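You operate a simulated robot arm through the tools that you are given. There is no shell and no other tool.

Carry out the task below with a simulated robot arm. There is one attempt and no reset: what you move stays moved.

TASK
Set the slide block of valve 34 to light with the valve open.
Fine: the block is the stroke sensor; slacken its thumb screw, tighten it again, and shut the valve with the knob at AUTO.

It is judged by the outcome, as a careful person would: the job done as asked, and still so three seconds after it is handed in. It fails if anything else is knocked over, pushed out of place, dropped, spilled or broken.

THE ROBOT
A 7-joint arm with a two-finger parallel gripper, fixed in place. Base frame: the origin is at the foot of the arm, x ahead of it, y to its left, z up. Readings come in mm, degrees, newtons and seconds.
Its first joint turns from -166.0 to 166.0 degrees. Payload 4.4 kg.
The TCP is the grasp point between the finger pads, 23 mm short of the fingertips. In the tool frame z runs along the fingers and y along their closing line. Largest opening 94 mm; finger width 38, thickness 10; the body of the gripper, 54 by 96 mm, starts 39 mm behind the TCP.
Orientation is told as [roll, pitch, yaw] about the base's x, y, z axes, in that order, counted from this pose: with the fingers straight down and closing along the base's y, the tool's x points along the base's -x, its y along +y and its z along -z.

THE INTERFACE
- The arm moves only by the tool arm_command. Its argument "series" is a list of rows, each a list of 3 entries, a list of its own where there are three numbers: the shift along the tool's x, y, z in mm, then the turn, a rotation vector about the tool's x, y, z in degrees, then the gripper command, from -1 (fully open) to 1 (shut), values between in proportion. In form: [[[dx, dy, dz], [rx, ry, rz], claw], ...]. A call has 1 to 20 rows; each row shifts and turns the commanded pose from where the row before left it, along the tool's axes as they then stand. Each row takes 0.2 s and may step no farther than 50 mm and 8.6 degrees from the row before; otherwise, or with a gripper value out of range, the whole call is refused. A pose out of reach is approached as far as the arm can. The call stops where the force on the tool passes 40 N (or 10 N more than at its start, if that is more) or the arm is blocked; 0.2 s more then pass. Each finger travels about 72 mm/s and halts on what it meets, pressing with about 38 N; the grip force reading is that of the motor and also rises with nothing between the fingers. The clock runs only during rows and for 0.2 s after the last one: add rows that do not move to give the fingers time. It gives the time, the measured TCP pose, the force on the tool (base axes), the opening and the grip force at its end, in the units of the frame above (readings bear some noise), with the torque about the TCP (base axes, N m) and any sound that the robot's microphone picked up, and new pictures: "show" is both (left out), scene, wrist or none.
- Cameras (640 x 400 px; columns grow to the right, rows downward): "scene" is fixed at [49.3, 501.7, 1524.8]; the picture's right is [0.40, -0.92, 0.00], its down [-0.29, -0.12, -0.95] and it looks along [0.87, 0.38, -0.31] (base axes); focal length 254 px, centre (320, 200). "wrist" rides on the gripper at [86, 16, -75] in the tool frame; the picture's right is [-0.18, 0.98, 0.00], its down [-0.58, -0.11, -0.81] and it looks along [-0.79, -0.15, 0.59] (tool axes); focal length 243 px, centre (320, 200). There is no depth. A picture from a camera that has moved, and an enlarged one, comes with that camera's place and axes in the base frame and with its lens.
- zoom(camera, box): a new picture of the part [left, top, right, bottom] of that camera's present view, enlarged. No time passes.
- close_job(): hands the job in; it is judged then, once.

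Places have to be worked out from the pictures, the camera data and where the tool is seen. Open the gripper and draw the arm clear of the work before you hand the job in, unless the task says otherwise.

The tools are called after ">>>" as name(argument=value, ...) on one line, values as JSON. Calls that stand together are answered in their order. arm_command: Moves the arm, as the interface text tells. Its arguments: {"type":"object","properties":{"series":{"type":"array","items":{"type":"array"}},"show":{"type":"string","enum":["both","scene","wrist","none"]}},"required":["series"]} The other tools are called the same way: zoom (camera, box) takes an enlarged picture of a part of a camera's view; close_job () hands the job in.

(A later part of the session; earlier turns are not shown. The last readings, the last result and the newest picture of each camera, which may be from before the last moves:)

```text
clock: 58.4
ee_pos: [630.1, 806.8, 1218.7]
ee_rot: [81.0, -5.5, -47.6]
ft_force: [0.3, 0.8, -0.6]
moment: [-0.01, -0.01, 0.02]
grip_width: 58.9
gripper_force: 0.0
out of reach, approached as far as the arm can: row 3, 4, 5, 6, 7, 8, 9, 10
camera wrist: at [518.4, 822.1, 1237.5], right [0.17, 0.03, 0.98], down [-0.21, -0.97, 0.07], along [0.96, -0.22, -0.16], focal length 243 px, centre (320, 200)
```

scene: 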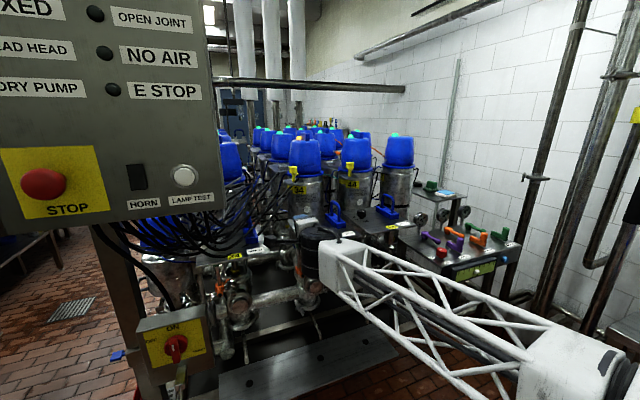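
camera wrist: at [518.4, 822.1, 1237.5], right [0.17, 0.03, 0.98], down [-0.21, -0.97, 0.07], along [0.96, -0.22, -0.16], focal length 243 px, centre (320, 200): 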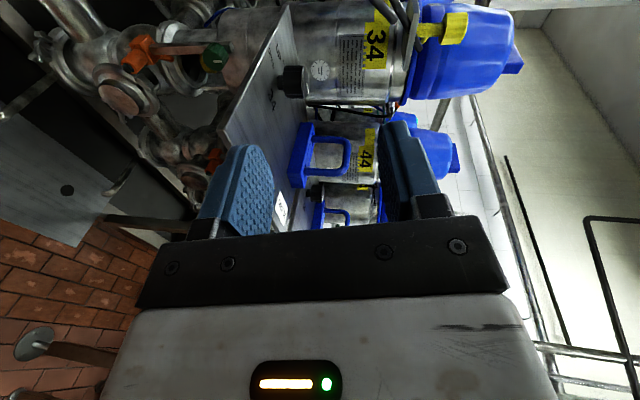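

The limit made the controller trade position for orientation – the tool drifted up to (630, 807, 1219), without touching anything. From here the orientation (pointing forward, camera left) is fine, so I shift right, clear of the panel edge, and lower in small moves, watching for limits.

>>> arm_command(series=[[[-31.6, -5.4, -15.6], [0, 0, 0], -0.25], [[-31.6, -5.4, -15.6], [0, 0, 0], -0.25], [[3.3, -35, 5.4], [0, 0, 0], -0.25], [[0, 0, 0], [0, 0, 0], -0.25]], show="scene")

```text
clock: 59.4
ee_pos: [664.4, 751.5, 1226.2]
ee_rot: [81.2, -5.5, -47.7]
ft_force: [-0.2, 0.4, -0.2]
moment: [-0.01, -0.02, 0.01]
grip_width: 58.7
gripper_force: 0.1
out of reach, approached as far as the arm can: row 1, 2, 3
```

scene: 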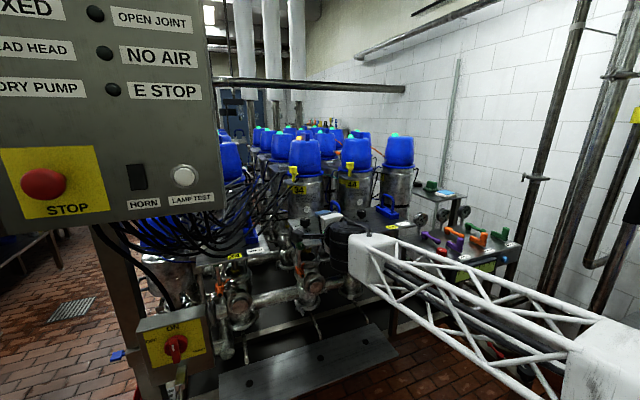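

Still at a limit: it won't lower in this configuration. I roll back in steps, checking where the arm regains freedom.

>>> arm_command(series=[[[0, 0, 0], [0, 0, -8.5], -0.25], [[0, 0, 0], [0, 0, -8.5], -0.25], [[0, 0, 0], [0, 0, -8.5], -0.25], [[0, 0, 0], [0, 0, -8.5], -0.25], [[0, 0, 0], [0, 0, -8.5], -0.25], [[0, 0, 0], [0, 0, 0], -0.25]], show="both")

```text
clock: 60.8
ee_pos: [665.4, 752.4, 1226.0]
ee_rot: [79.1, -47.5, -40.5]
ft_force: [-0.1, -0.5, -0.2]
moment: [0.02, -0.02, 0.03]
grip_width: 58.9
gripper_force: 0.0
camera wrist: at [559.2, 752.1, 1183.2], right [-0.32, 0.52, 0.79], down [-0.25, -0.85, 0.46], along [0.91, -0.05, 0.41], focal length 243 px, centre (320, 200)
```

scene: 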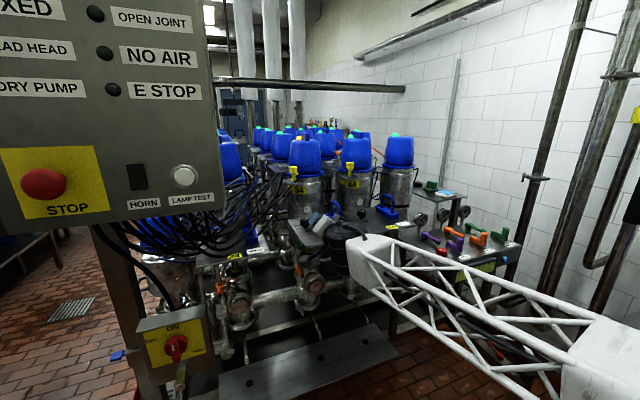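
wrist: 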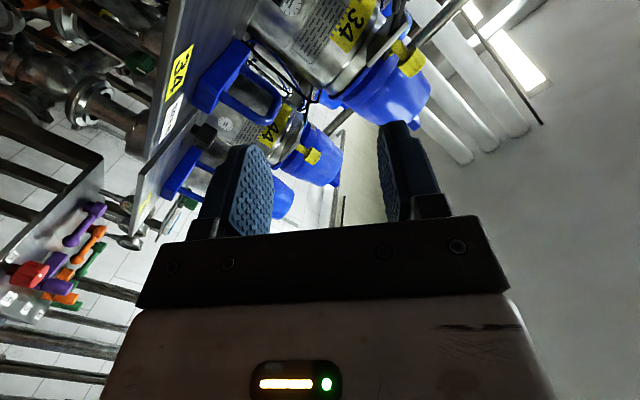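

At 42° roll it is free again. I complete the un-roll to camera-below, which was workable, then lower toward z≈1045 in front of the panel.

>>> arm_command(series=[[[0, 0, 0], [0, 0, -8.5], -0.25], [[0, 0, 0], [0, 0, -8.5], -0.25], [[0, 0, 0], [0, 0, -8.5], -0.25], [[0, 0, 0], [0, 0, -8.5], -0.25], [[0, 0, 0], [0, 0, -8.5], -0.25], [[0, 0, 0], [0, 0, 0], -0.25]], show="none")

```text
clock: 62.2
ee_pos: [664.6, 754.8, 1226.1]
ee_rot: [-3.4, -82.6, 44.9]
ft_force: [-0.4, -0.4, 0.5]
moment: [-0.01, 0.0, 0.0]
grip_width: 58.6
gripper_force: 0.0
```

Back at roll 0, pointing forward at 83°. Lowering 180 mm straight down.

>>> arm_command(series=[[[35.6, 0, 4.8], [0, 0, 0], -0.25], [[35.6, 0, 4.8], [0, 0, 0], -0.25], [[35.6, 0, 4.8], [0, 0, 0], -0.25], [[35.6, 0, 4.8], [0, 0, 0], -0.25], [[35.6, 0, 4.8], [0, 0, 0], -0.25], [[0, 0, 0], [0, 0, 0], -0.25]], show="both")

```text
clock: 63.6
ee_pos: [667.7, 754.4, 1045.3]
ee_rot: [-2.6, -82.7, 43.9]
ft_force: [-0.7, -0.7, 0.1]
moment: [0.02, 0.0, -0.02]
grip_width: 59.0
gripper_force: 0.0
camera wrist: at [594.6, 708.6, 969.1], right [-0.63, 0.75, 0.18], down [-0.47, -0.56, 0.68], along [0.61, 0.35, 0.71], focal length 243 px, centre (320, 200)
```

scene: 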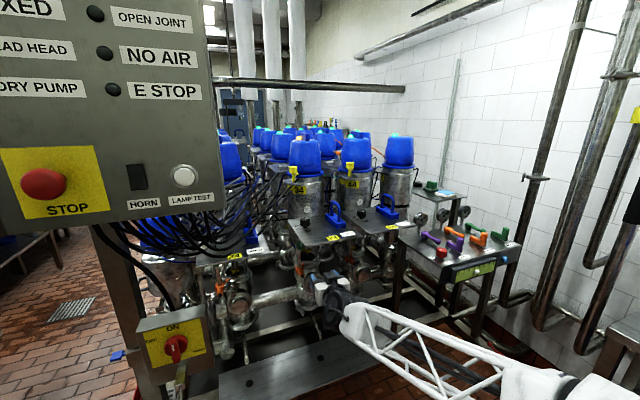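
wrist: 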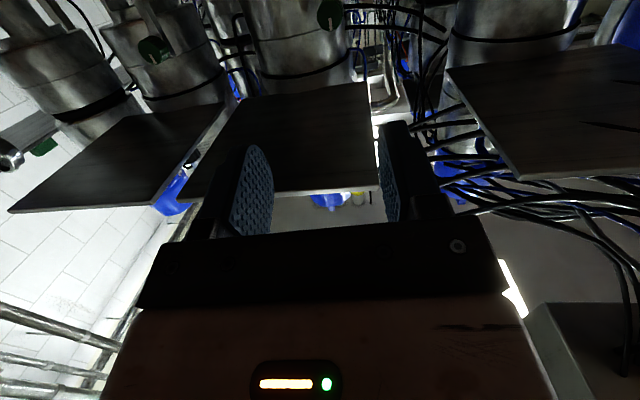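

Reached without limits. The green knob lies straight ahead at about (858, 936, 1026). Advancing 176 mm under the panel toward it.

>>> arm_command(series=[[[-2.5, 0, 40], [0, 0, 0], -0.25], [[-2.5, 0, 40], [0, 0, 0], -0.25], [[-2.5, 0, 40], [0, 0, 0], -0.25], [[-2.5, 0, 40], [0, 0, 0], -0.25], [[0, 0, 0], [0, 0, 0], -0.25]], show="both")

>>> zoom(camera="wrist", box=[230, 40, 420, 230])

>>> zoom(camera="scene", box=[285, 220, 365, 300])

```text
clock: 64.8
ee_pos: [785.0, 859.9, 1035.0]
ee_rot: [-2.6, -82.7, 44.0]
ft_force: [0.2, 0.0, -0.1]
moment: [0.01, 0.0, 0.0]
grip_width: 58.8
gripper_force: 0.1
camera wrist: at [712.6, 814.3, 957.9], right [-0.63, 0.75, 0.18], down [-0.47, -0.56, 0.68], along [0.61, 0.35, 0.71], focal length 243 px, centre (320, 200)
```

scene: 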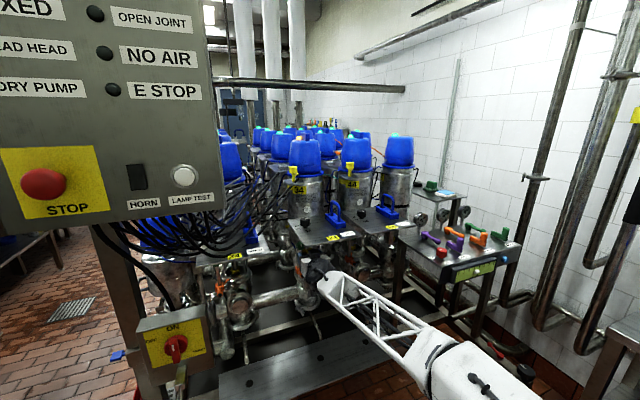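
wrist: 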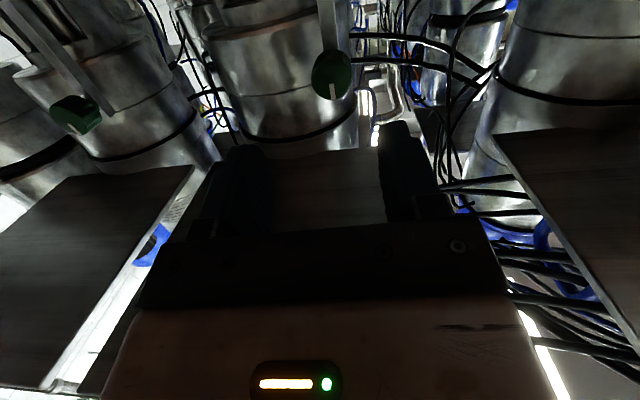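

```text
2.11 times, centred on (325, 135) of wrist
camera zoom: at [712.6, 814.3, 957.9], right [-0.63, 0.75, 0.18], down [-0.47, -0.56, 0.68], along [0.61, 0.35, 0.71], focal length 511 px, centre (310, 337)
```

zoom: 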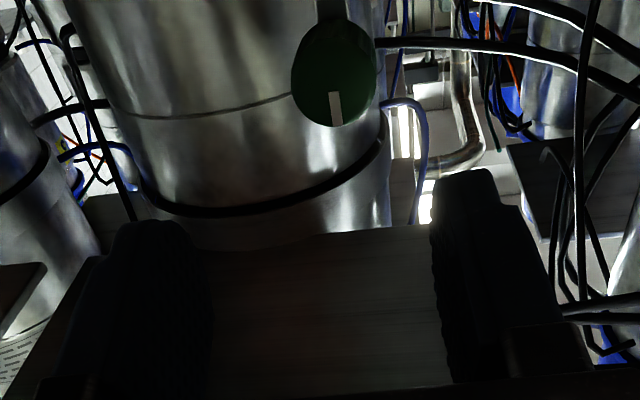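

```text
5.00 times, centred on (325, 260) of scene
camera zoom: at [49.3, 501.7, 1524.8], right [0.4, -0.92, 0.0], down [-0.29, -0.12, -0.95], along [0.87, 0.38, -0.31], focal length 1268 px, centre (295, -100)
```

zoom: 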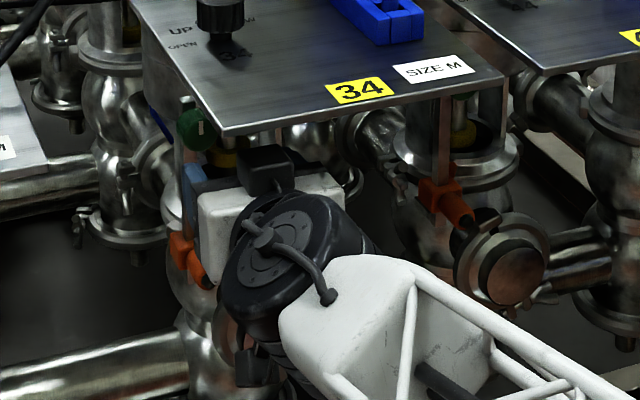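

The knob face is at about (859, 935, 1024), 95 mm ahead. I first align the tool's bearing with the screw axis (+7° about vertical) and see whether it stays in reach.

>>> arm_command(series=[[[0, 0, 0], [-3.5, 0, -0.5], -0.25], [[0, 0, 0], [-3.5, 0, -0.5], -0.25], [[0, 0, 0], [0, -3, 0], -0.25], [[0, 0, 0], [0, 0, 0], -0.25]], show="wrist")

```text
clock: 65.8
ee_pos: [773.2, 871.2, 1039.4]
ee_rot: [-6.6, -85.1, 53.6]
ft_force: [0.2, -0.9, 0.1]
moment: [0.0, 0.02, -0.02]
grip_width: 58.8
gripper_force: 0.1
out of reach, approached as far as the arm can: row 2, 3
camera wrist: at [707.3, 820.6, 959.8], right [-0.71, 0.68, 0.17], down [-0.44, -0.62, 0.65], along [0.55, 0.38, 0.74], focal length 243 px, centre (320, 200)
```

wrist: 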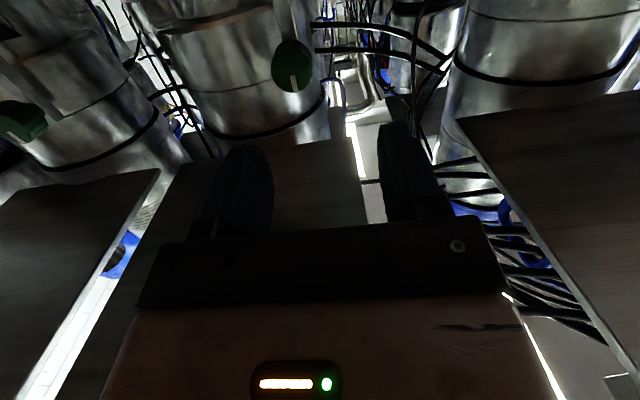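

The yaw hit a limit and nudged the TCP ~16 mm sideways, but the direction is now bearing 47°, pitch −5°, nearly along the screw axis. I try advancing half of the remaining way with the lateral correction.

>>> arm_command(series=[[[2, -9.7, 12], [0, 0, 0], -0.25], [[2, -9.7, 20], [0, 0, 0], -0.25], [[0, 0, 0], [0, 0, 0], -0.25]], show="wrist")

```text
clock: 66.6
ee_pos: [796.7, 892.0, 1034.5]
ee_rot: [-6.5, -85.2, 53.5]
ft_force: [0.7, 0.3, -0.2]
moment: [-0.03, -0.01, -0.01]
grip_width: 58.8
gripper_force: 0.0
out of reach, approached as far as the arm can: row 1, 2
camera wrist: at [731.7, 842.4, 954.6], right [-0.71, 0.68, 0.17], down [-0.44, -0.62, 0.65], along [0.55, 0.38, 0.74], focal length 243 px, centre (320, 200)
```

wrist: 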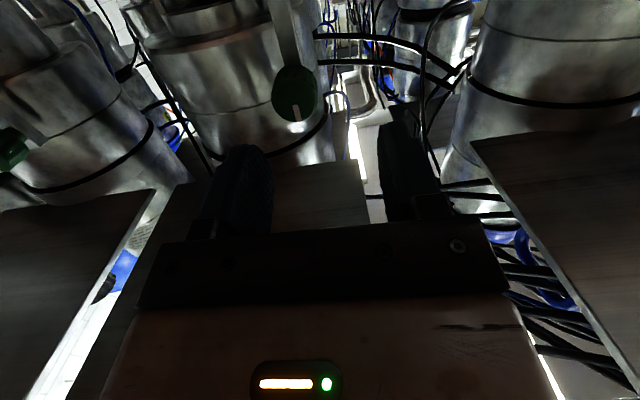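

It advanced but would not shift right at this bearing; the limit ties bearing to lateral position. I turn back 4° (bearing 43°) and redo the lateral correction, stopping ~30 mm short.

>>> arm_command(series=[[[0, 0, 0], [4, 0, 0.4], -0.25], [[2.5, -6, 19], [0, 0, 0], -0.25], [[2.5, -6, 19], [0, 0, 0], -0.25], [[0, 0, 0], [0, 0, 0], -0.25]], show="both")

>>> zoom(camera="wrist", box=[210, 50, 430, 230])

>>> zoom(camera="scene", box=[285, 220, 345, 290])

```text
clock: 67.6
ee_pos: [832.3, 908.8, 1027.8]
ee_rot: [-4.6, -85.6, 48.9]
ft_force: [0.5, -1.0, -0.4]
moment: [-0.03, 0.06, 0.0]
grip_width: 58.8
gripper_force: 0.1
camera wrist: at [764.6, 863.0, 947.1], right [-0.68, 0.71, 0.18], down [-0.47, -0.61, 0.64], along [0.56, 0.35, 0.75], focal length 243 px, centre (320, 200)
```

scene: 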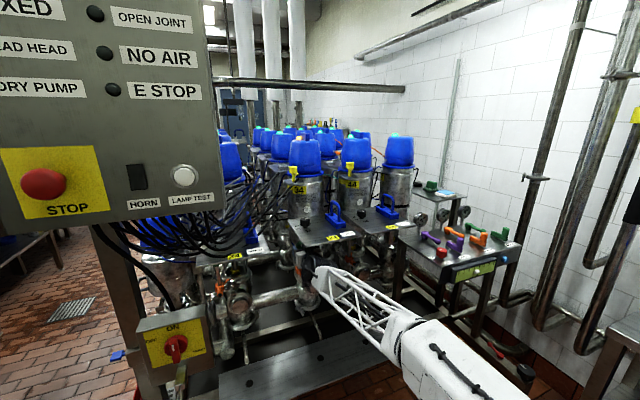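
wrist: 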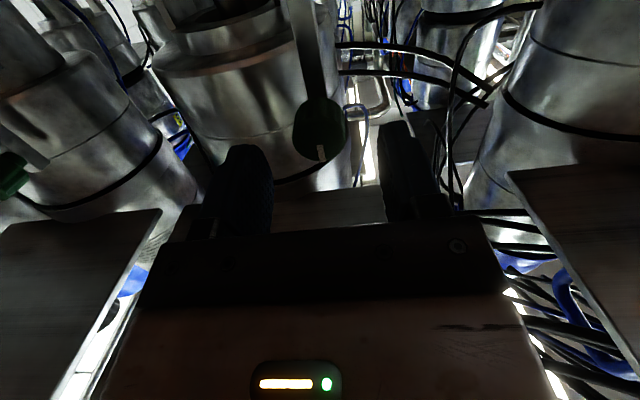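

```text
2.22 times, centred on (320, 140) of wrist
camera zoom: at [764.6, 863.0, 947.1], right [-0.68, 0.71, 0.18], down [-0.47, -0.61, 0.64], along [0.56, 0.35, 0.75], focal length 539 px, centre (320, 333)
```

zoom: 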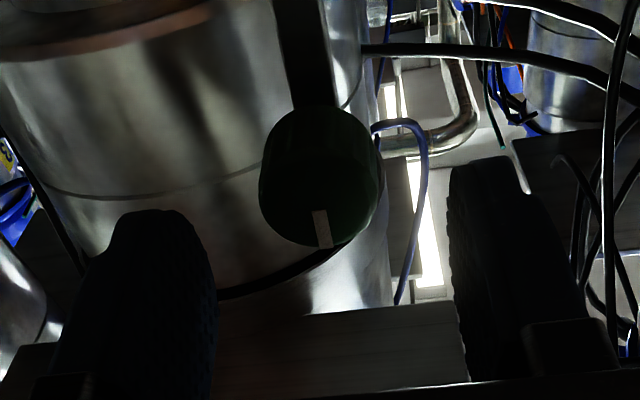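

```text
5.71 times, centred on (315, 255) of scene
camera zoom: at [49.3, 501.7, 1524.8], right [0.4, -0.92, 0.0], down [-0.29, -0.12, -0.95], along [0.87, 0.38, -0.31], focal length 1450 px, centre (349, -114)
```

zoom: 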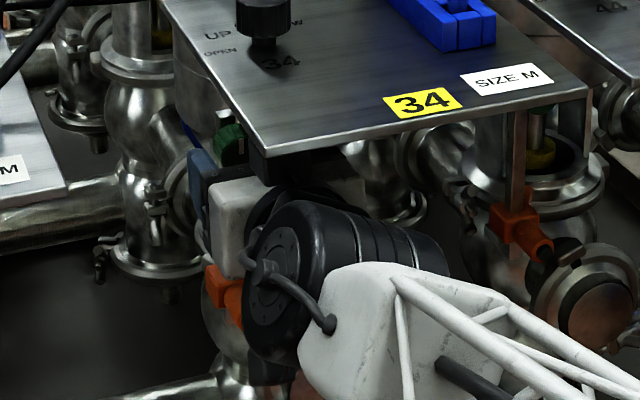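

The knob is now centred between the fingers, ~28 mm ahead of the TCP. Advancing 20 mm so the finger ends embrace it.

>>> arm_command(series=[[[0, -0.5, 10], [0, 0, 0], -0.25], [[0, -0.5, 10], [0, 0, 0], -0.25], [[0, 0, 0], [0, 0, 0], -0.25]], show="wrist")

>>> zoom(camera="wrist", box=[210, 50, 430, 230])

```text
clock: 68.4
ee_pos: [847.0, 923.3, 1025.7]
ee_rot: [-4.5, -85.6, 49.1]
ft_force: [-0.1, -0.7, 0.4]
moment: [0.05, -0.03, 0.0]
grip_width: 58.8
gripper_force: 0.2
camera wrist: at [778.8, 876.8, 944.8], right [-0.68, 0.71, 0.18], down [-0.47, -0.61, 0.64], along [0.56, 0.35, 0.75], focal length 243 px, centre (320, 200)
```

wrist: 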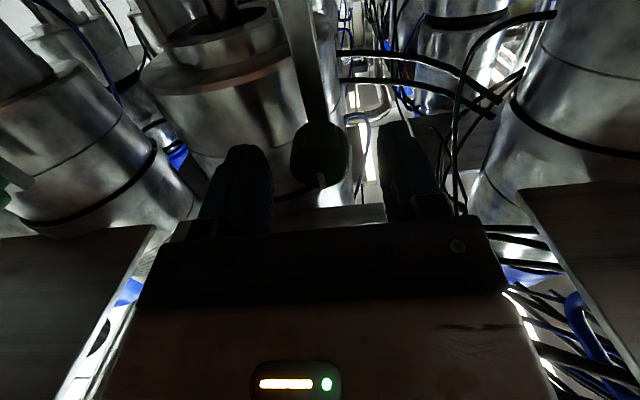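

```text
2.22 times, centred on (320, 140) of wrist
camera zoom: at [778.8, 876.8, 944.8], right [-0.68, 0.71, 0.18], down [-0.47, -0.61, 0.64], along [0.56, 0.35, 0.75], focal length 539 px, centre (320, 333)
```

zoom: 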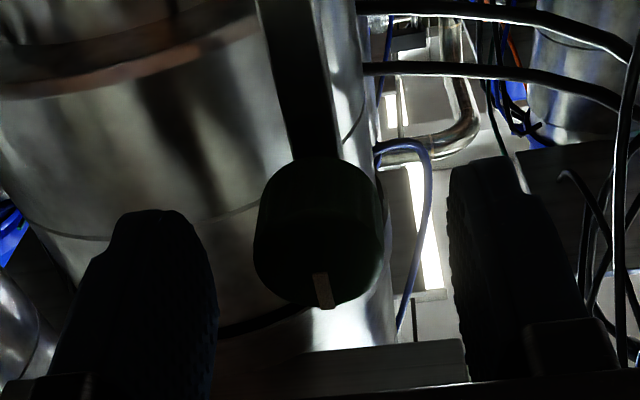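

The knob face is ~7 mm ahead of the TCP and nearly centred. Closing on it.

>>> arm_command(series=[[[0, -1, 0], [0, 0, 0], -0.25], [[0, 0, 0], [0, 0, 0], 0.2], [[0, 0, 0], [0, 0, 0], 0.7], [[0, 0, 0], [0, 0, 0], 0.7]], show="wrist")

>>> zoom(camera="wrist", box=[210, 50, 430, 230])

```text
clock: 69.4
ee_pos: [846.7, 924.0, 1026.5]
ee_rot: [-4.6, -85.6, 49.0]
ft_force: [-4.5, 11.6, 0.0]
moment: [-0.03, 0.02, 0.77]
grip_width: 29.8
gripper_force: 45.3
camera wrist: at [779.0, 876.4, 944.9], right [-0.68, 0.71, 0.18], down [-0.47, -0.61, 0.64], along [0.56, 0.35, 0.75], focal length 243 px, centre (320, 200)
```

wrist: 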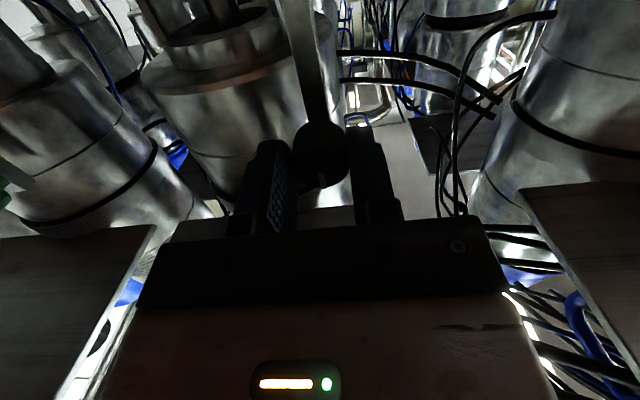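

```text
2.22 times, centred on (320, 140) of wrist
camera zoom: at [779.0, 876.4, 944.9], right [-0.68, 0.71, 0.18], down [-0.47, -0.61, 0.64], along [0.56, 0.35, 0.75], focal length 539 px, centre (320, 333)
```

zoom: 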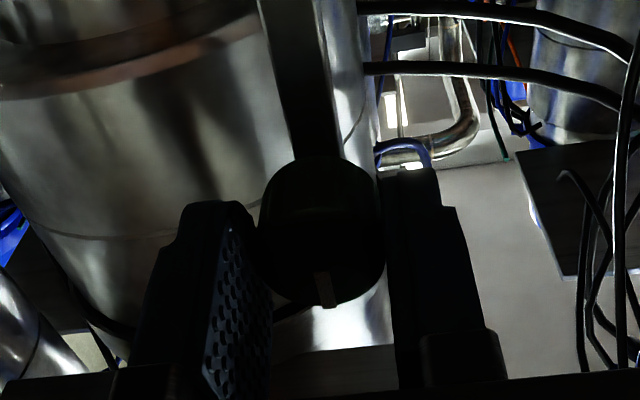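

Gripped at 29.8 mm. I now turn it counter-clockwise as seen from the front (loosen), first 18°, checking torque and reach.

>>> arm_command(series=[[[0, 1, 0], [0.41, -0.47, -5.97], 0.7], [[0, 0, 0], [0.41, -0.47, -5.97], 0.7], [[0, 0, 0], [0.41, -0.47, -5.97], 0.7], [[0, 0, 0], [0, 0, 0], 0.7]], show="wrist")

>>> zoom(camera="wrist", box=[210, 50, 430, 230])

```text
clock: 70.4
ee_pos: [846.3, 924.6, 1024.6]
ee_rot: [-81.1, -71.3, 125.0]
ft_force: [-12.4, 4.6, -5.9]
moment: [-0.12, 0.12, 0.73]
grip_width: 29.7
gripper_force: 45.4
camera wrist: at [798.9, 859.2, 941.7], right [-0.69, 0.71, -0.14], down [-0.62, -0.48, 0.63], along [0.38, 0.51, 0.77], focal length 243 px, centre (320, 200)
```

wrist: 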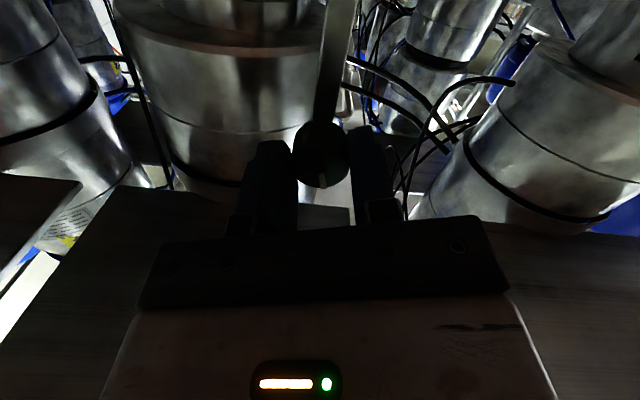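

```text
2.22 times, centred on (320, 140) of wrist
camera zoom: at [798.9, 859.2, 941.7], right [-0.69, 0.71, -0.14], down [-0.62, -0.48, 0.63], along [0.38, 0.51, 0.77], focal length 539 px, centre (320, 333)
```

zoom: 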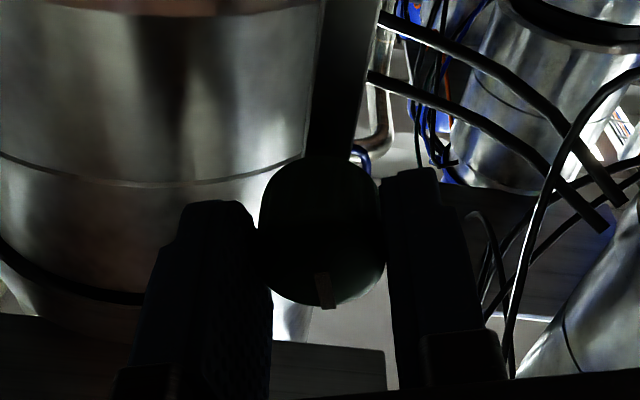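

The white mark turned with the fingers (18°), at almost no torque. Continuing the loosening by another 40°.

>>> arm_command(series=[[[0, 0.3, 0], [0.55, -0.62, -7.96], 0.7], [[0, 0, 0], [0.55, -0.62, -7.96], 0.7], [[0, 0, 0], [0.55, -0.62, -7.96], 0.7], [[0, 0, 0], [0.55, -0.62, -7.96], 0.7], [[0, 0, 0], [0.55, -0.62, -7.96], 0.7], [[0, 0, 0], [0, 0, 0], 0.7]], show="both")

>>> zoom(camera="wrist", box=[210, 50, 430, 230])

>>> zoom(camera="scene", box=[285, 220, 345, 290])

```text
clock: 71.8
ee_pos: [846.1, 923.5, 1024.1]
ee_rot: [-91.5, -31.9, 134.0]
ft_force: [-3.7, -3.8, -15.1]
moment: [-0.55, 0.54, 0.46]
grip_width: 30.0
gripper_force: 45.3
camera wrist: at [839.3, 824.6, 963.5], right [-0.45, 0.5, -0.74], down [-0.89, -0.24, 0.38], along [0.01, 0.83, 0.56], focal length 243 px, centre (320, 200)
```

scene: 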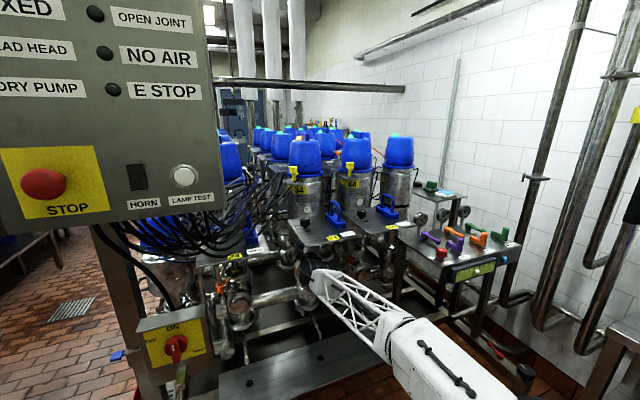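
wrist: 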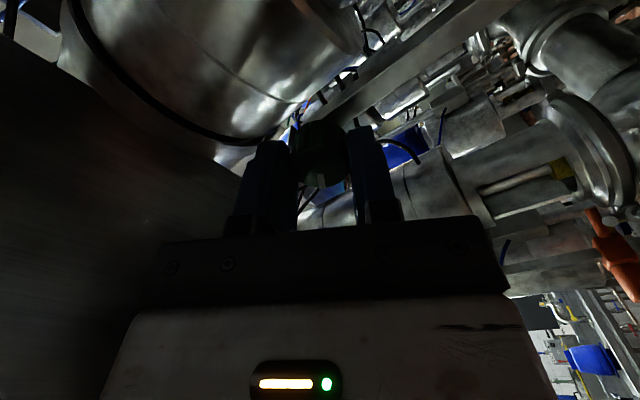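

```text
2.22 times, centred on (320, 140) of wrist
camera zoom: at [839.3, 824.6, 963.5], right [-0.45, 0.5, -0.74], down [-0.89, -0.24, 0.38], along [0.01, 0.83, 0.56], focal length 539 px, centre (320, 333)
```

zoom: 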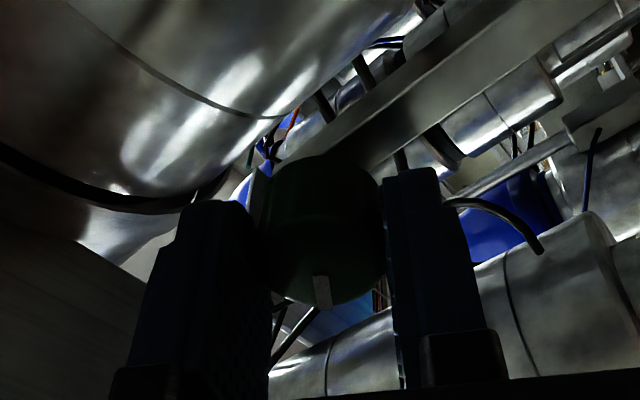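

```text
5.71 times, centred on (315, 255) of scene
camera zoom: at [49.3, 501.7, 1524.8], right [0.4, -0.92, 0.0], down [-0.29, -0.12, -0.95], along [0.87, 0.38, -0.31], focal length 1450 px, centre (349, -114)
```

zoom: 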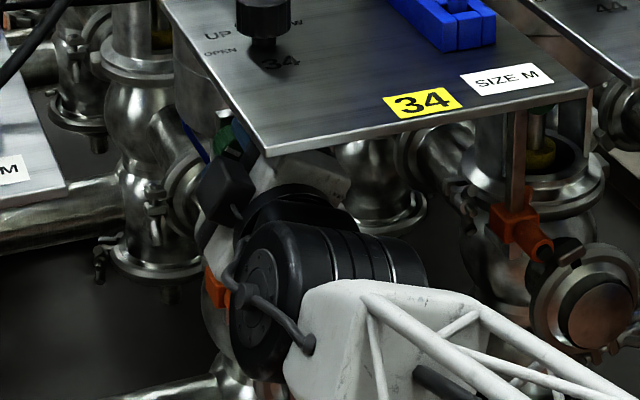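

58° so far, still turning freely, no limit yet. Another 32° to make it a quarter turn, with a 1 mm correction for side load.

>>> arm_command(series=[[[0, 1, 0], [0.55, -0.62, -7.96], 0.7], [[0, 0, 0], [0.55, -0.62, -7.96], 0.7], [[0, 0, 0], [0.55, -0.62, -7.96], 0.7], [[0, 0, 0], [0.55, -0.62, -7.96], 0.7], [[0, 0, 0], [0, 0, 0], 0.7]], show="both")

>>> zoom(camera="wrist", box=[210, 50, 430, 230])

>>> zoom(camera="scene", box=[285, 220, 345, 290])

```text
clock: 72.9
ee_pos: [844.8, 926.3, 1023.7]
ee_rot: [-93.7, 0.0, 134.0]
ft_force: [14.2, 1.5, -1.7]
moment: [-0.51, 0.55, 0.1]
grip_width: 30.0
gripper_force: 45.0
out of reach, approached as far as the arm can: row 4
stopped in row 5: the force on the tool passed its limit at 44 N (the readings are from after the stop); the commanded pose is now the measured one
camera wrist: at [853.1, 811.8, 1003.1], right [-0.08, 0.18, -0.98], down [-0.99, -0.14, 0.06], along [-0.13, 0.97, 0.19], focal length 243 px, centre (320, 200)
```

scene: 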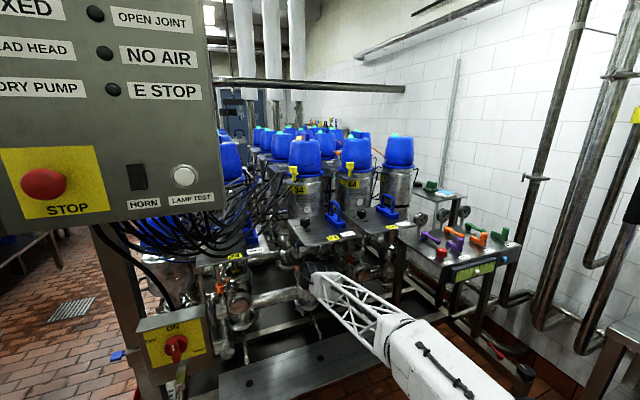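
wrist: 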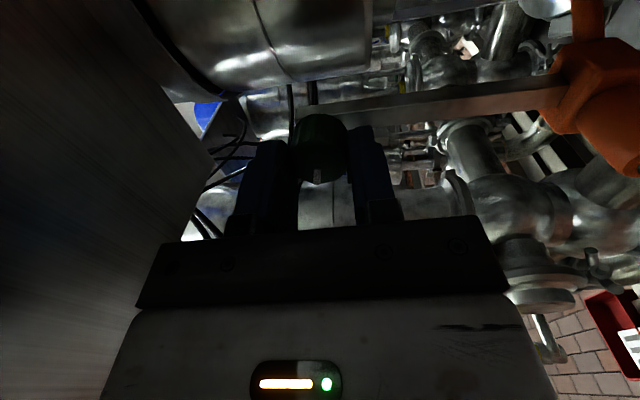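

```text
2.22 times, centred on (320, 140) of wrist
camera zoom: at [853.1, 811.8, 1003.1], right [-0.08, 0.18, -0.98], down [-0.99, -0.14, 0.06], along [-0.13, 0.97, 0.19], focal length 539 px, centre (320, 333)
```

zoom: 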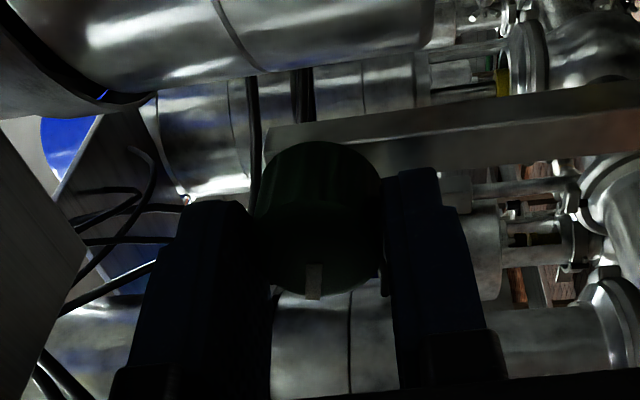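

```text
5.71 times, centred on (315, 255) of scene
camera zoom: at [49.3, 501.7, 1524.8], right [0.4, -0.92, 0.0], down [-0.29, -0.12, -0.95], along [0.87, 0.38, -0.31], focal length 1450 px, centre (349, -114)
```

zoom: 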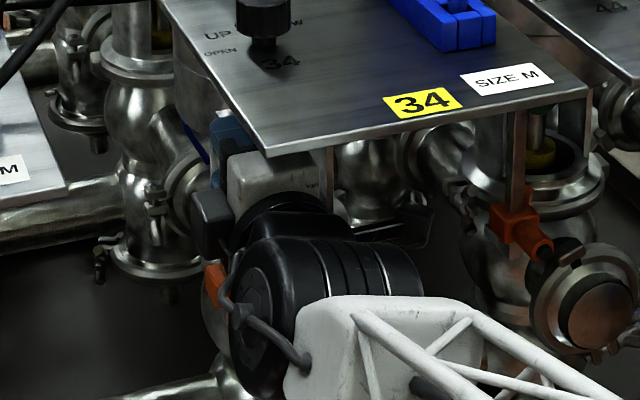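

About a quarter turn is done (mark now pointing left) and this roll's limit is reached. I open, roll back the same amount around the knob, and take a second stroke to be surely slack.

>>> arm_command(series=[[[0, 0, 0], [0, 0, 0], -0.25], [[0, 0, 0], [0, 0, 0], -0.25], [[0, 0, 0], [-0.55, 0.62, 7.96], -0.25], [[0, 0, 0], [-0.55, 0.62, 7.96], -0.25], [[0, 0, 0], [-0.55, 0.62, 7.96], -0.25], [[0, 0, 0], [-0.55, 0.62, 7.96], -0.25], [[0, 0, 0], [-0.55, 0.62, 7.96], -0.25], [[0, 0, 0], [0, 0, 0], -0.25]], show="both")

>>> zoom(camera="wrist", box=[210, 50, 430, 230])

```text
clock: 74.7
ee_pos: [844.0, 926.9, 1023.9]
ee_rot: [-90.0, -40.0, 132.1]
ft_force: [0.9, -0.1, 0.8]
moment: [-0.06, 0.01, -0.01]
grip_width: 59.0
gripper_force: 0.1
camera wrist: at [827.2, 834.3, 956.4], right [-0.52, 0.57, -0.64], down [-0.85, -0.26, 0.46], along [0.1, 0.78, 0.62], focal length 243 px, centre (320, 200)
```

scene: 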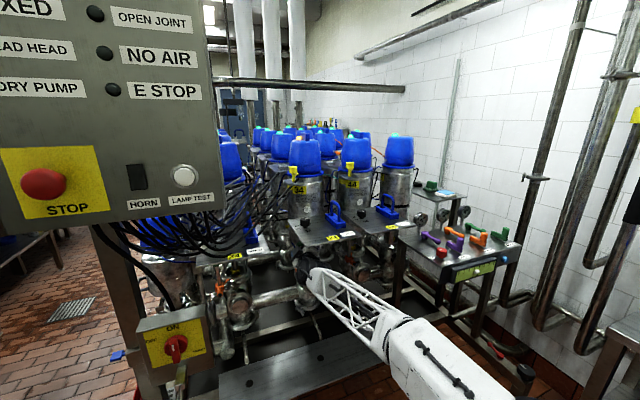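
wrist: 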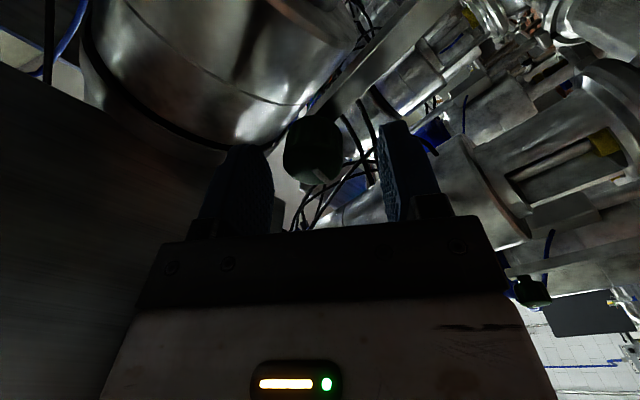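

```text
2.22 times, centred on (320, 140) of wrist
camera zoom: at [827.2, 834.3, 956.4], right [-0.52, 0.57, -0.64], down [-0.85, -0.26, 0.46], along [0.1, 0.78, 0.62], focal length 539 px, centre (320, 333)
```

zoom: 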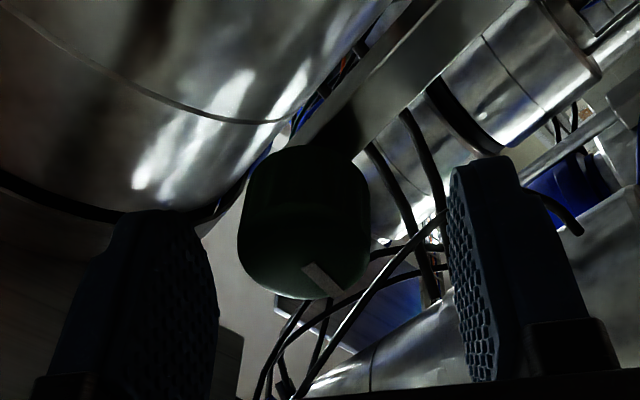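

The knob stayed where I left it. I finish rolling back another 40° and then re-centre.

>>> arm_command(series=[[[0, 0, 0], [-0.55, 0.62, 7.96], -0.25], [[0, 0, 0], [-0.55, 0.62, 7.96], -0.25], [[0, 0, 0], [-0.55, 0.62, 7.96], -0.25], [[0, 0, 0], [-0.55, 0.62, 7.96], -0.25], [[0, 0, 0], [-0.55, 0.62, 7.96], -0.25], [[0, 0, 0], [0, 0, 0], -0.25]], show="wrist")

>>> zoom(camera="wrist", box=[210, 50, 430, 230])

```text
clock: 76.1
ee_pos: [843.6, 927.4, 1024.0]
ee_rot: [-69.1, -79.1, 112.3]
ft_force: [0.4, -0.4, 0.4]
moment: [0.0, 0.02, 0.01]
grip_width: 59.1
gripper_force: 0.1
camera wrist: at [785.6, 871.2, 941.6], right [-0.68, 0.73, 0.01], down [-0.56, -0.52, 0.64], along [0.48, 0.43, 0.76], focal length 243 px, centre (320, 200)
```

wrist: 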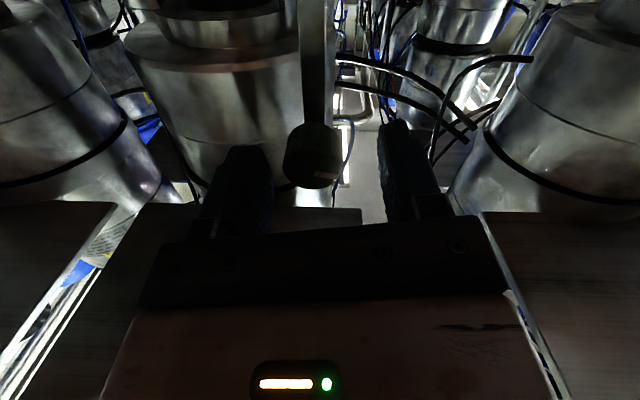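

```text
2.22 times, centred on (320, 140) of wrist
camera zoom: at [785.6, 871.2, 941.6], right [-0.68, 0.73, 0.01], down [-0.56, -0.52, 0.64], along [0.48, 0.43, 0.76], focal length 539 px, centre (320, 333)
```

zoom: 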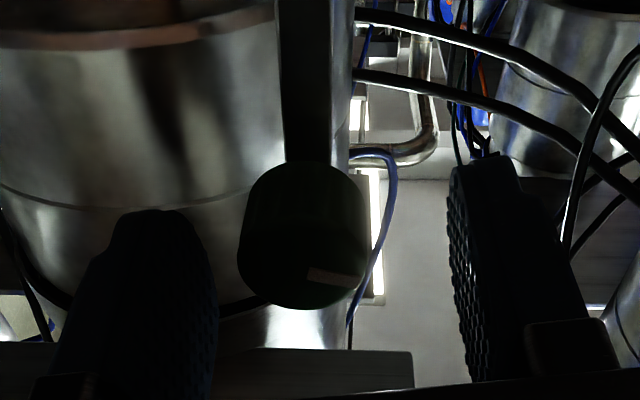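

The mark now points left (≈ −85°). Re-centring 3.8 mm, gripping again, and turning another 64° in the loosening direction.

>>> arm_command(series=[[[0, -3.8, 0], [0, 0, 0], -0.25], [[0, 0, 0], [0, 0, 0], 0.2], [[0, 0, 0], [0, 0, 0], 0.7], [[0, 0, 0], [0, 0, 0], 0.7], [[0, 0, 0], [0.55, -0.62, -7.96], 0.7], [[0, 0, 0], [0.55, -0.62, -7.96], 0.7], [[0, 0, 0], [0.55, -0.62, -7.96], 0.7], [[0, 0, 0], [0.55, -0.62, -7.96], 0.7], [[0, 0, 0], [0, 0, 0], 0.7]], show="wrist")

>>> zoom(camera="wrist", box=[210, 50, 430, 230])

```text
clock: 78.1
ee_pos: [846.8, 923.1, 1025.1]
ee_rot: [-88.9, -47.8, 131.0]
ft_force: [-1.4, -23.7, -5.4]
moment: [-0.26, 0.28, 0.28]
grip_width: 29.8
gripper_force: 45.1
camera wrist: at [823.0, 837.6, 950.4], right [-0.57, 0.63, -0.52], down [-0.8, -0.3, 0.51], along [0.16, 0.72, 0.68], focal length 243 px, centre (320, 200)
```

wrist: 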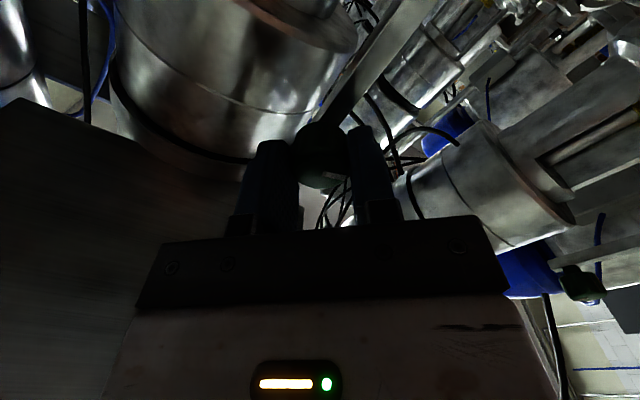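

```text
2.22 times, centred on (320, 140) of wrist
camera zoom: at [823.0, 837.6, 950.4], right [-0.57, 0.63, -0.52], down [-0.8, -0.3, 0.51], along [0.16, 0.72, 0.68], focal length 539 px, centre (320, 333)
```

zoom: 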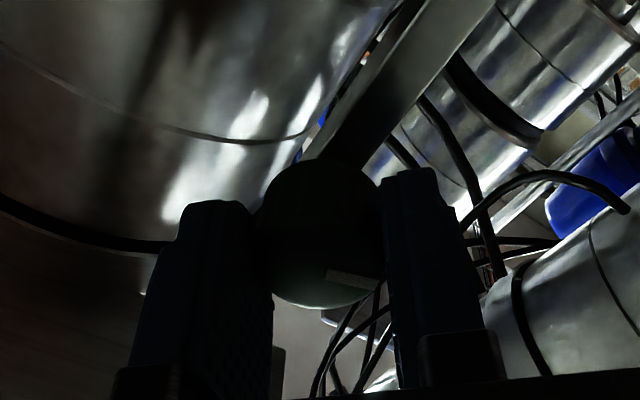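

The mark is at about −117° and moving along. One more 32° with a small relief move.

>>> arm_command(series=[[[1.2, -0.8, -1], [0, 0, 0], 0.7], [[0, 0, 0], [0.55, -0.62, -7.96], 0.7], [[0, 0, 0], [0.55, -0.62, -7.96], 0.7], [[0, 0, 0], [0.55, -0.62, -7.96], 0.7], [[0, 0, 0], [0.55, -0.62, -7.96], 0.7], [[0, 0, 0], [0, 0, 0], 0.7]], show="wrist")

>>> zoom(camera="wrist", box=[210, 50, 430, 230])

>>> zoom(camera="wrist", box=[400, 0, 640, 200])

```text
clock: 79.5
ee_pos: [846.0, 923.1, 1024.1]
ee_rot: [-92.6, -15.9, 133.7]
ft_force: [-10.7, -5.6, -4.0]
moment: [-0.23, 0.63, 0.49]
grip_width: 30.0
gripper_force: 45.2
camera wrist: at [847.9, 814.2, 981.8], right [-0.28, 0.35, -0.89], down [-0.96, -0.17, 0.23], along [-0.07, 0.92, 0.38], focal length 243 px, centre (320, 200)
```

wrist: 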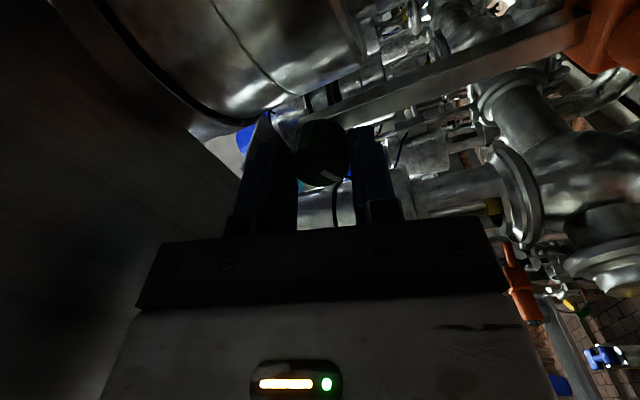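

```text
2.22 times, centred on (320, 140) of wrist
camera zoom: at [847.9, 814.2, 981.8], right [-0.28, 0.35, -0.89], down [-0.96, -0.17, 0.23], along [-0.07, 0.92, 0.38], focal length 539 px, centre (320, 333)
```

zoom: 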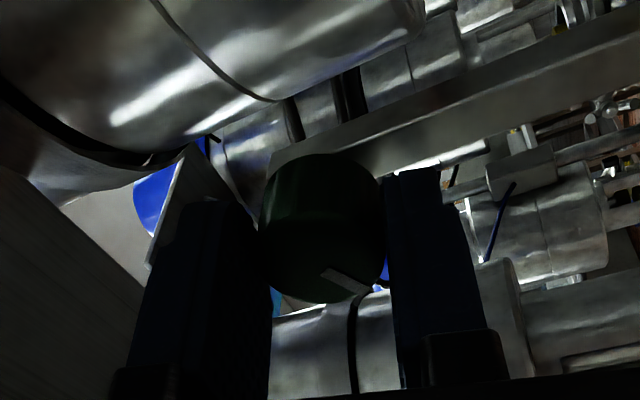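

```text
2.00 times, centred on (520, 100) of wrist
camera zoom: at [847.9, 814.2, 981.8], right [-0.28, 0.35, -0.89], down [-0.96, -0.17, 0.23], along [-0.07, 0.92, 0.38], focal length 485 px, centre (-80, 400)
```

zoom: 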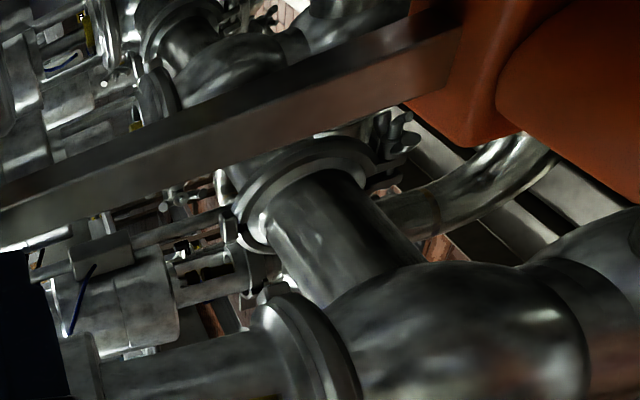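

The mark now lags the fingers and torque has risen – the thumb screw appears to be at its slack end (≈ −120…−135°). I release it, roll back around the knob and withdraw along the finger axis.

>>> arm_command(series=[[[0, 0, 0], [0, 0, 0], -0.25], [[0, 0, 0], [0, 0, 0], -0.25], [[0, 0, 0], [-0.55, 0.62, 7.96], -0.25], [[0, 0, 0], [-0.55, 0.62, 7.96], -0.25], [[0, 0, 0], [-0.55, 0.62, 7.96], -0.25], [[0, 0, 0], [-0.55, 0.62, 7.96], -0.25], [[0, 0, 0], [-0.55, 0.62, 7.96], -0.25], [[0, 0, 0], [-0.55, 0.62, 7.96], -0.25], [[0, 0, 0], [-0.55, 0.62, 7.96], -0.25], [[0, 0, 0], [-0.55, 0.62, 7.96], -0.25], [[0, 0, 0], [-0.55, 0.62, 7.96], -0.25], [[0, 0, -30], [0, 0, 0], -0.25], [[0, 0, -30], [0, 0, 0], -0.25], [[0, 0, 0], [0, 0, 0], -0.25]], show="both")

>>> zoom(camera="wrist", box=[250, 60, 400, 200])

>>> zoom(camera="scene", box=[280, 220, 350, 300])

```text
clock: 82.5
ee_pos: [804.2, 881.4, 1030.2]
ee_rot: [-26.5, -84.9, 69.8]
ft_force: [0.5, 0.4, -0.8]
moment: [-0.02, 0.02, 0.01]
grip_width: 58.7
gripper_force: 0.0
camera wrist: at [736.9, 834.1, 948.9], right [-0.67, 0.73, 0.14], down [-0.49, -0.58, 0.65], along [0.56, 0.36, 0.75], focal length 243 px, centre (320, 200)
```

scene: 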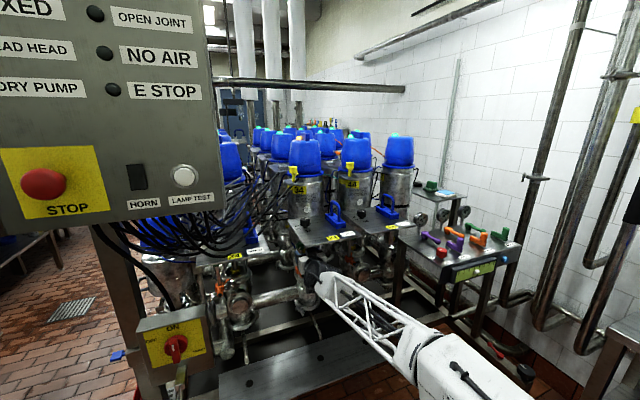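
wrist: 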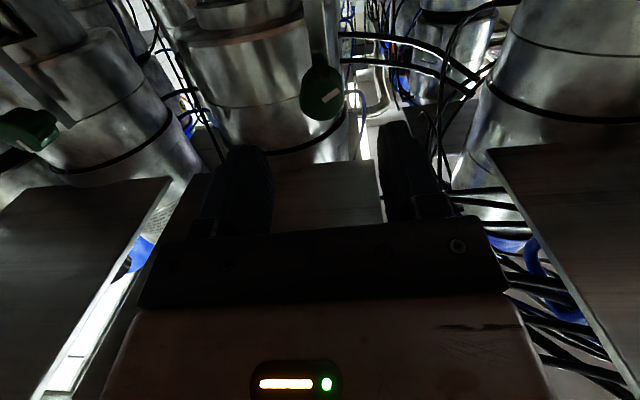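

```text
2.86 times, centred on (325, 130) of wrist
camera zoom: at [736.9, 834.1, 948.9], right [-0.67, 0.73, 0.14], down [-0.49, -0.58, 0.65], along [0.56, 0.36, 0.75], focal length 693 px, centre (306, 400)
```

zoom: 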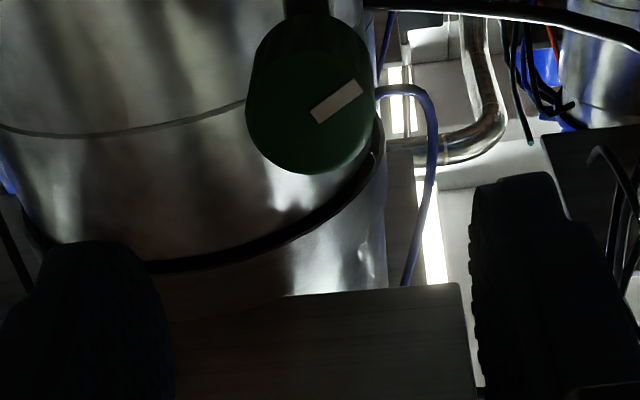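

```text
5.00 times, centred on (315, 260) of scene
camera zoom: at [49.3, 501.7, 1524.8], right [0.4, -0.92, 0.0], down [-0.29, -0.12, -0.95], along [0.87, 0.38, -0.31], focal length 1268 px, centre (345, -100)
```

zoom: 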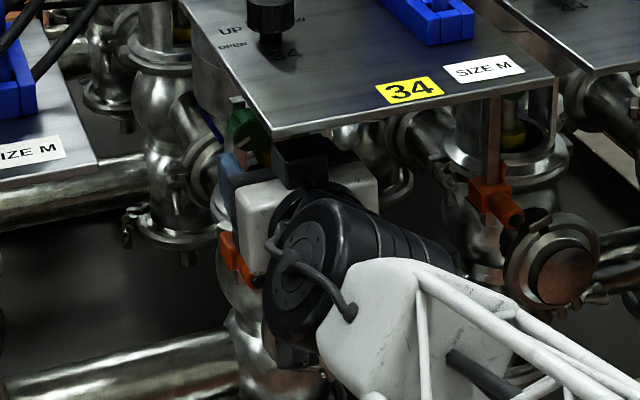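

The green screw's mark now points down-left: slackened by ~120° to its stop. Next the orange block below. I withdraw 40 mm further and lower ~125 mm to its level, in small steps.

>>> arm_command(series=[[[0, 0, -40], [0, 0, 0], -0.25], [[30, 0, -3], [0, 0, 0], -0.25], [[30, 0, -3], [0, 0, 0], -0.25], [[30, 0, -3], [0, 0, 0], -0.25], [[0, 0, 0], [0, 0, 0], -0.25]], show="both")

```text
clock: 83.7
ee_pos: [763.6, 840.9, 945.1]
ee_rot: [-26.7, -84.9, 70.0]
ft_force: [1.1, -0.9, 0.1]
moment: [-0.05, -0.01, -0.02]
grip_width: 58.7
gripper_force: 0.1
camera wrist: at [697.9, 792.7, 864.0], right [-0.67, 0.73, 0.14], down [-0.49, -0.58, 0.65], along [0.55, 0.36, 0.75], focal length 243 px, centre (320, 200)
```

scene: 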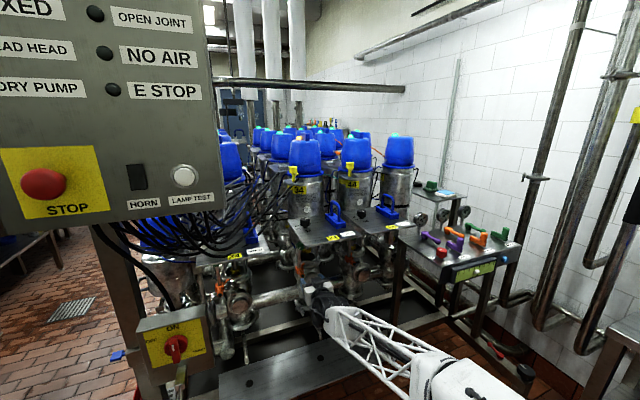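
wrist: 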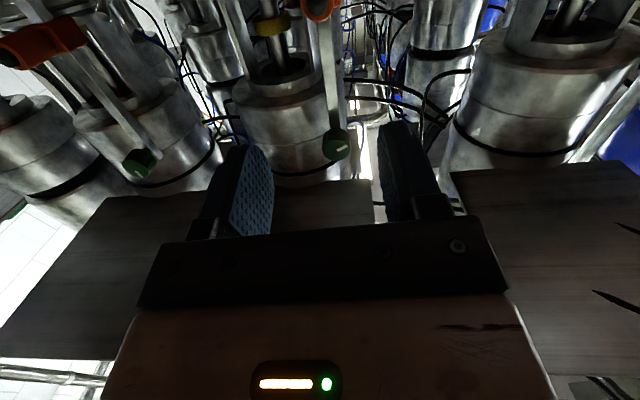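

No limit yet at z=945. The view shows stem, raised collar, rail, green knob and the orange sensor's tip at the top edge. Zooming.

>>> zoom(camera="wrist", box=[220, 0, 380, 160])

>>> zoom(camera="scene", box=[280, 220, 350, 300])

```text
2.50 times, centred on (300, 80) of wrist
camera zoom: at [697.9, 792.7, 864.0], right [-0.67, 0.73, 0.14], down [-0.49, -0.58, 0.65], along [0.55, 0.36, 0.75], focal length 606 px, centre (370, 500)
```

zoom: 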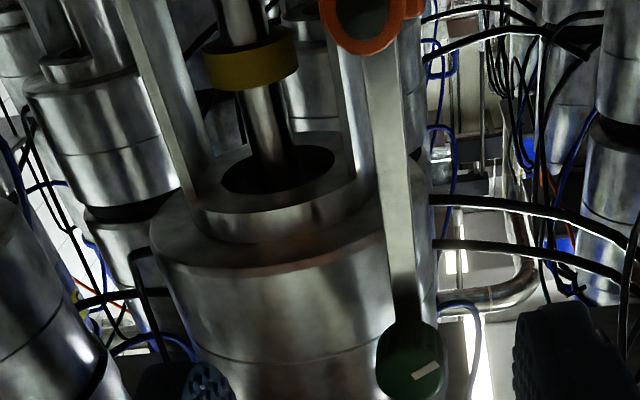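

```text
5.00 times, centred on (315, 260) of scene
camera zoom: at [49.3, 501.7, 1524.8], right [0.4, -0.92, 0.0], down [-0.29, -0.12, -0.95], along [0.87, 0.38, -0.31], focal length 1268 px, centre (345, -100)
```

zoom: 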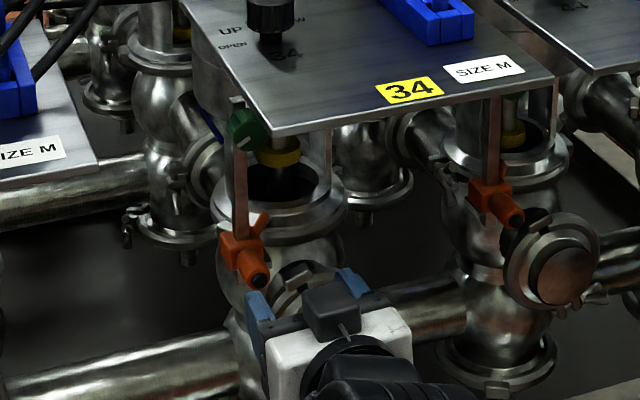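

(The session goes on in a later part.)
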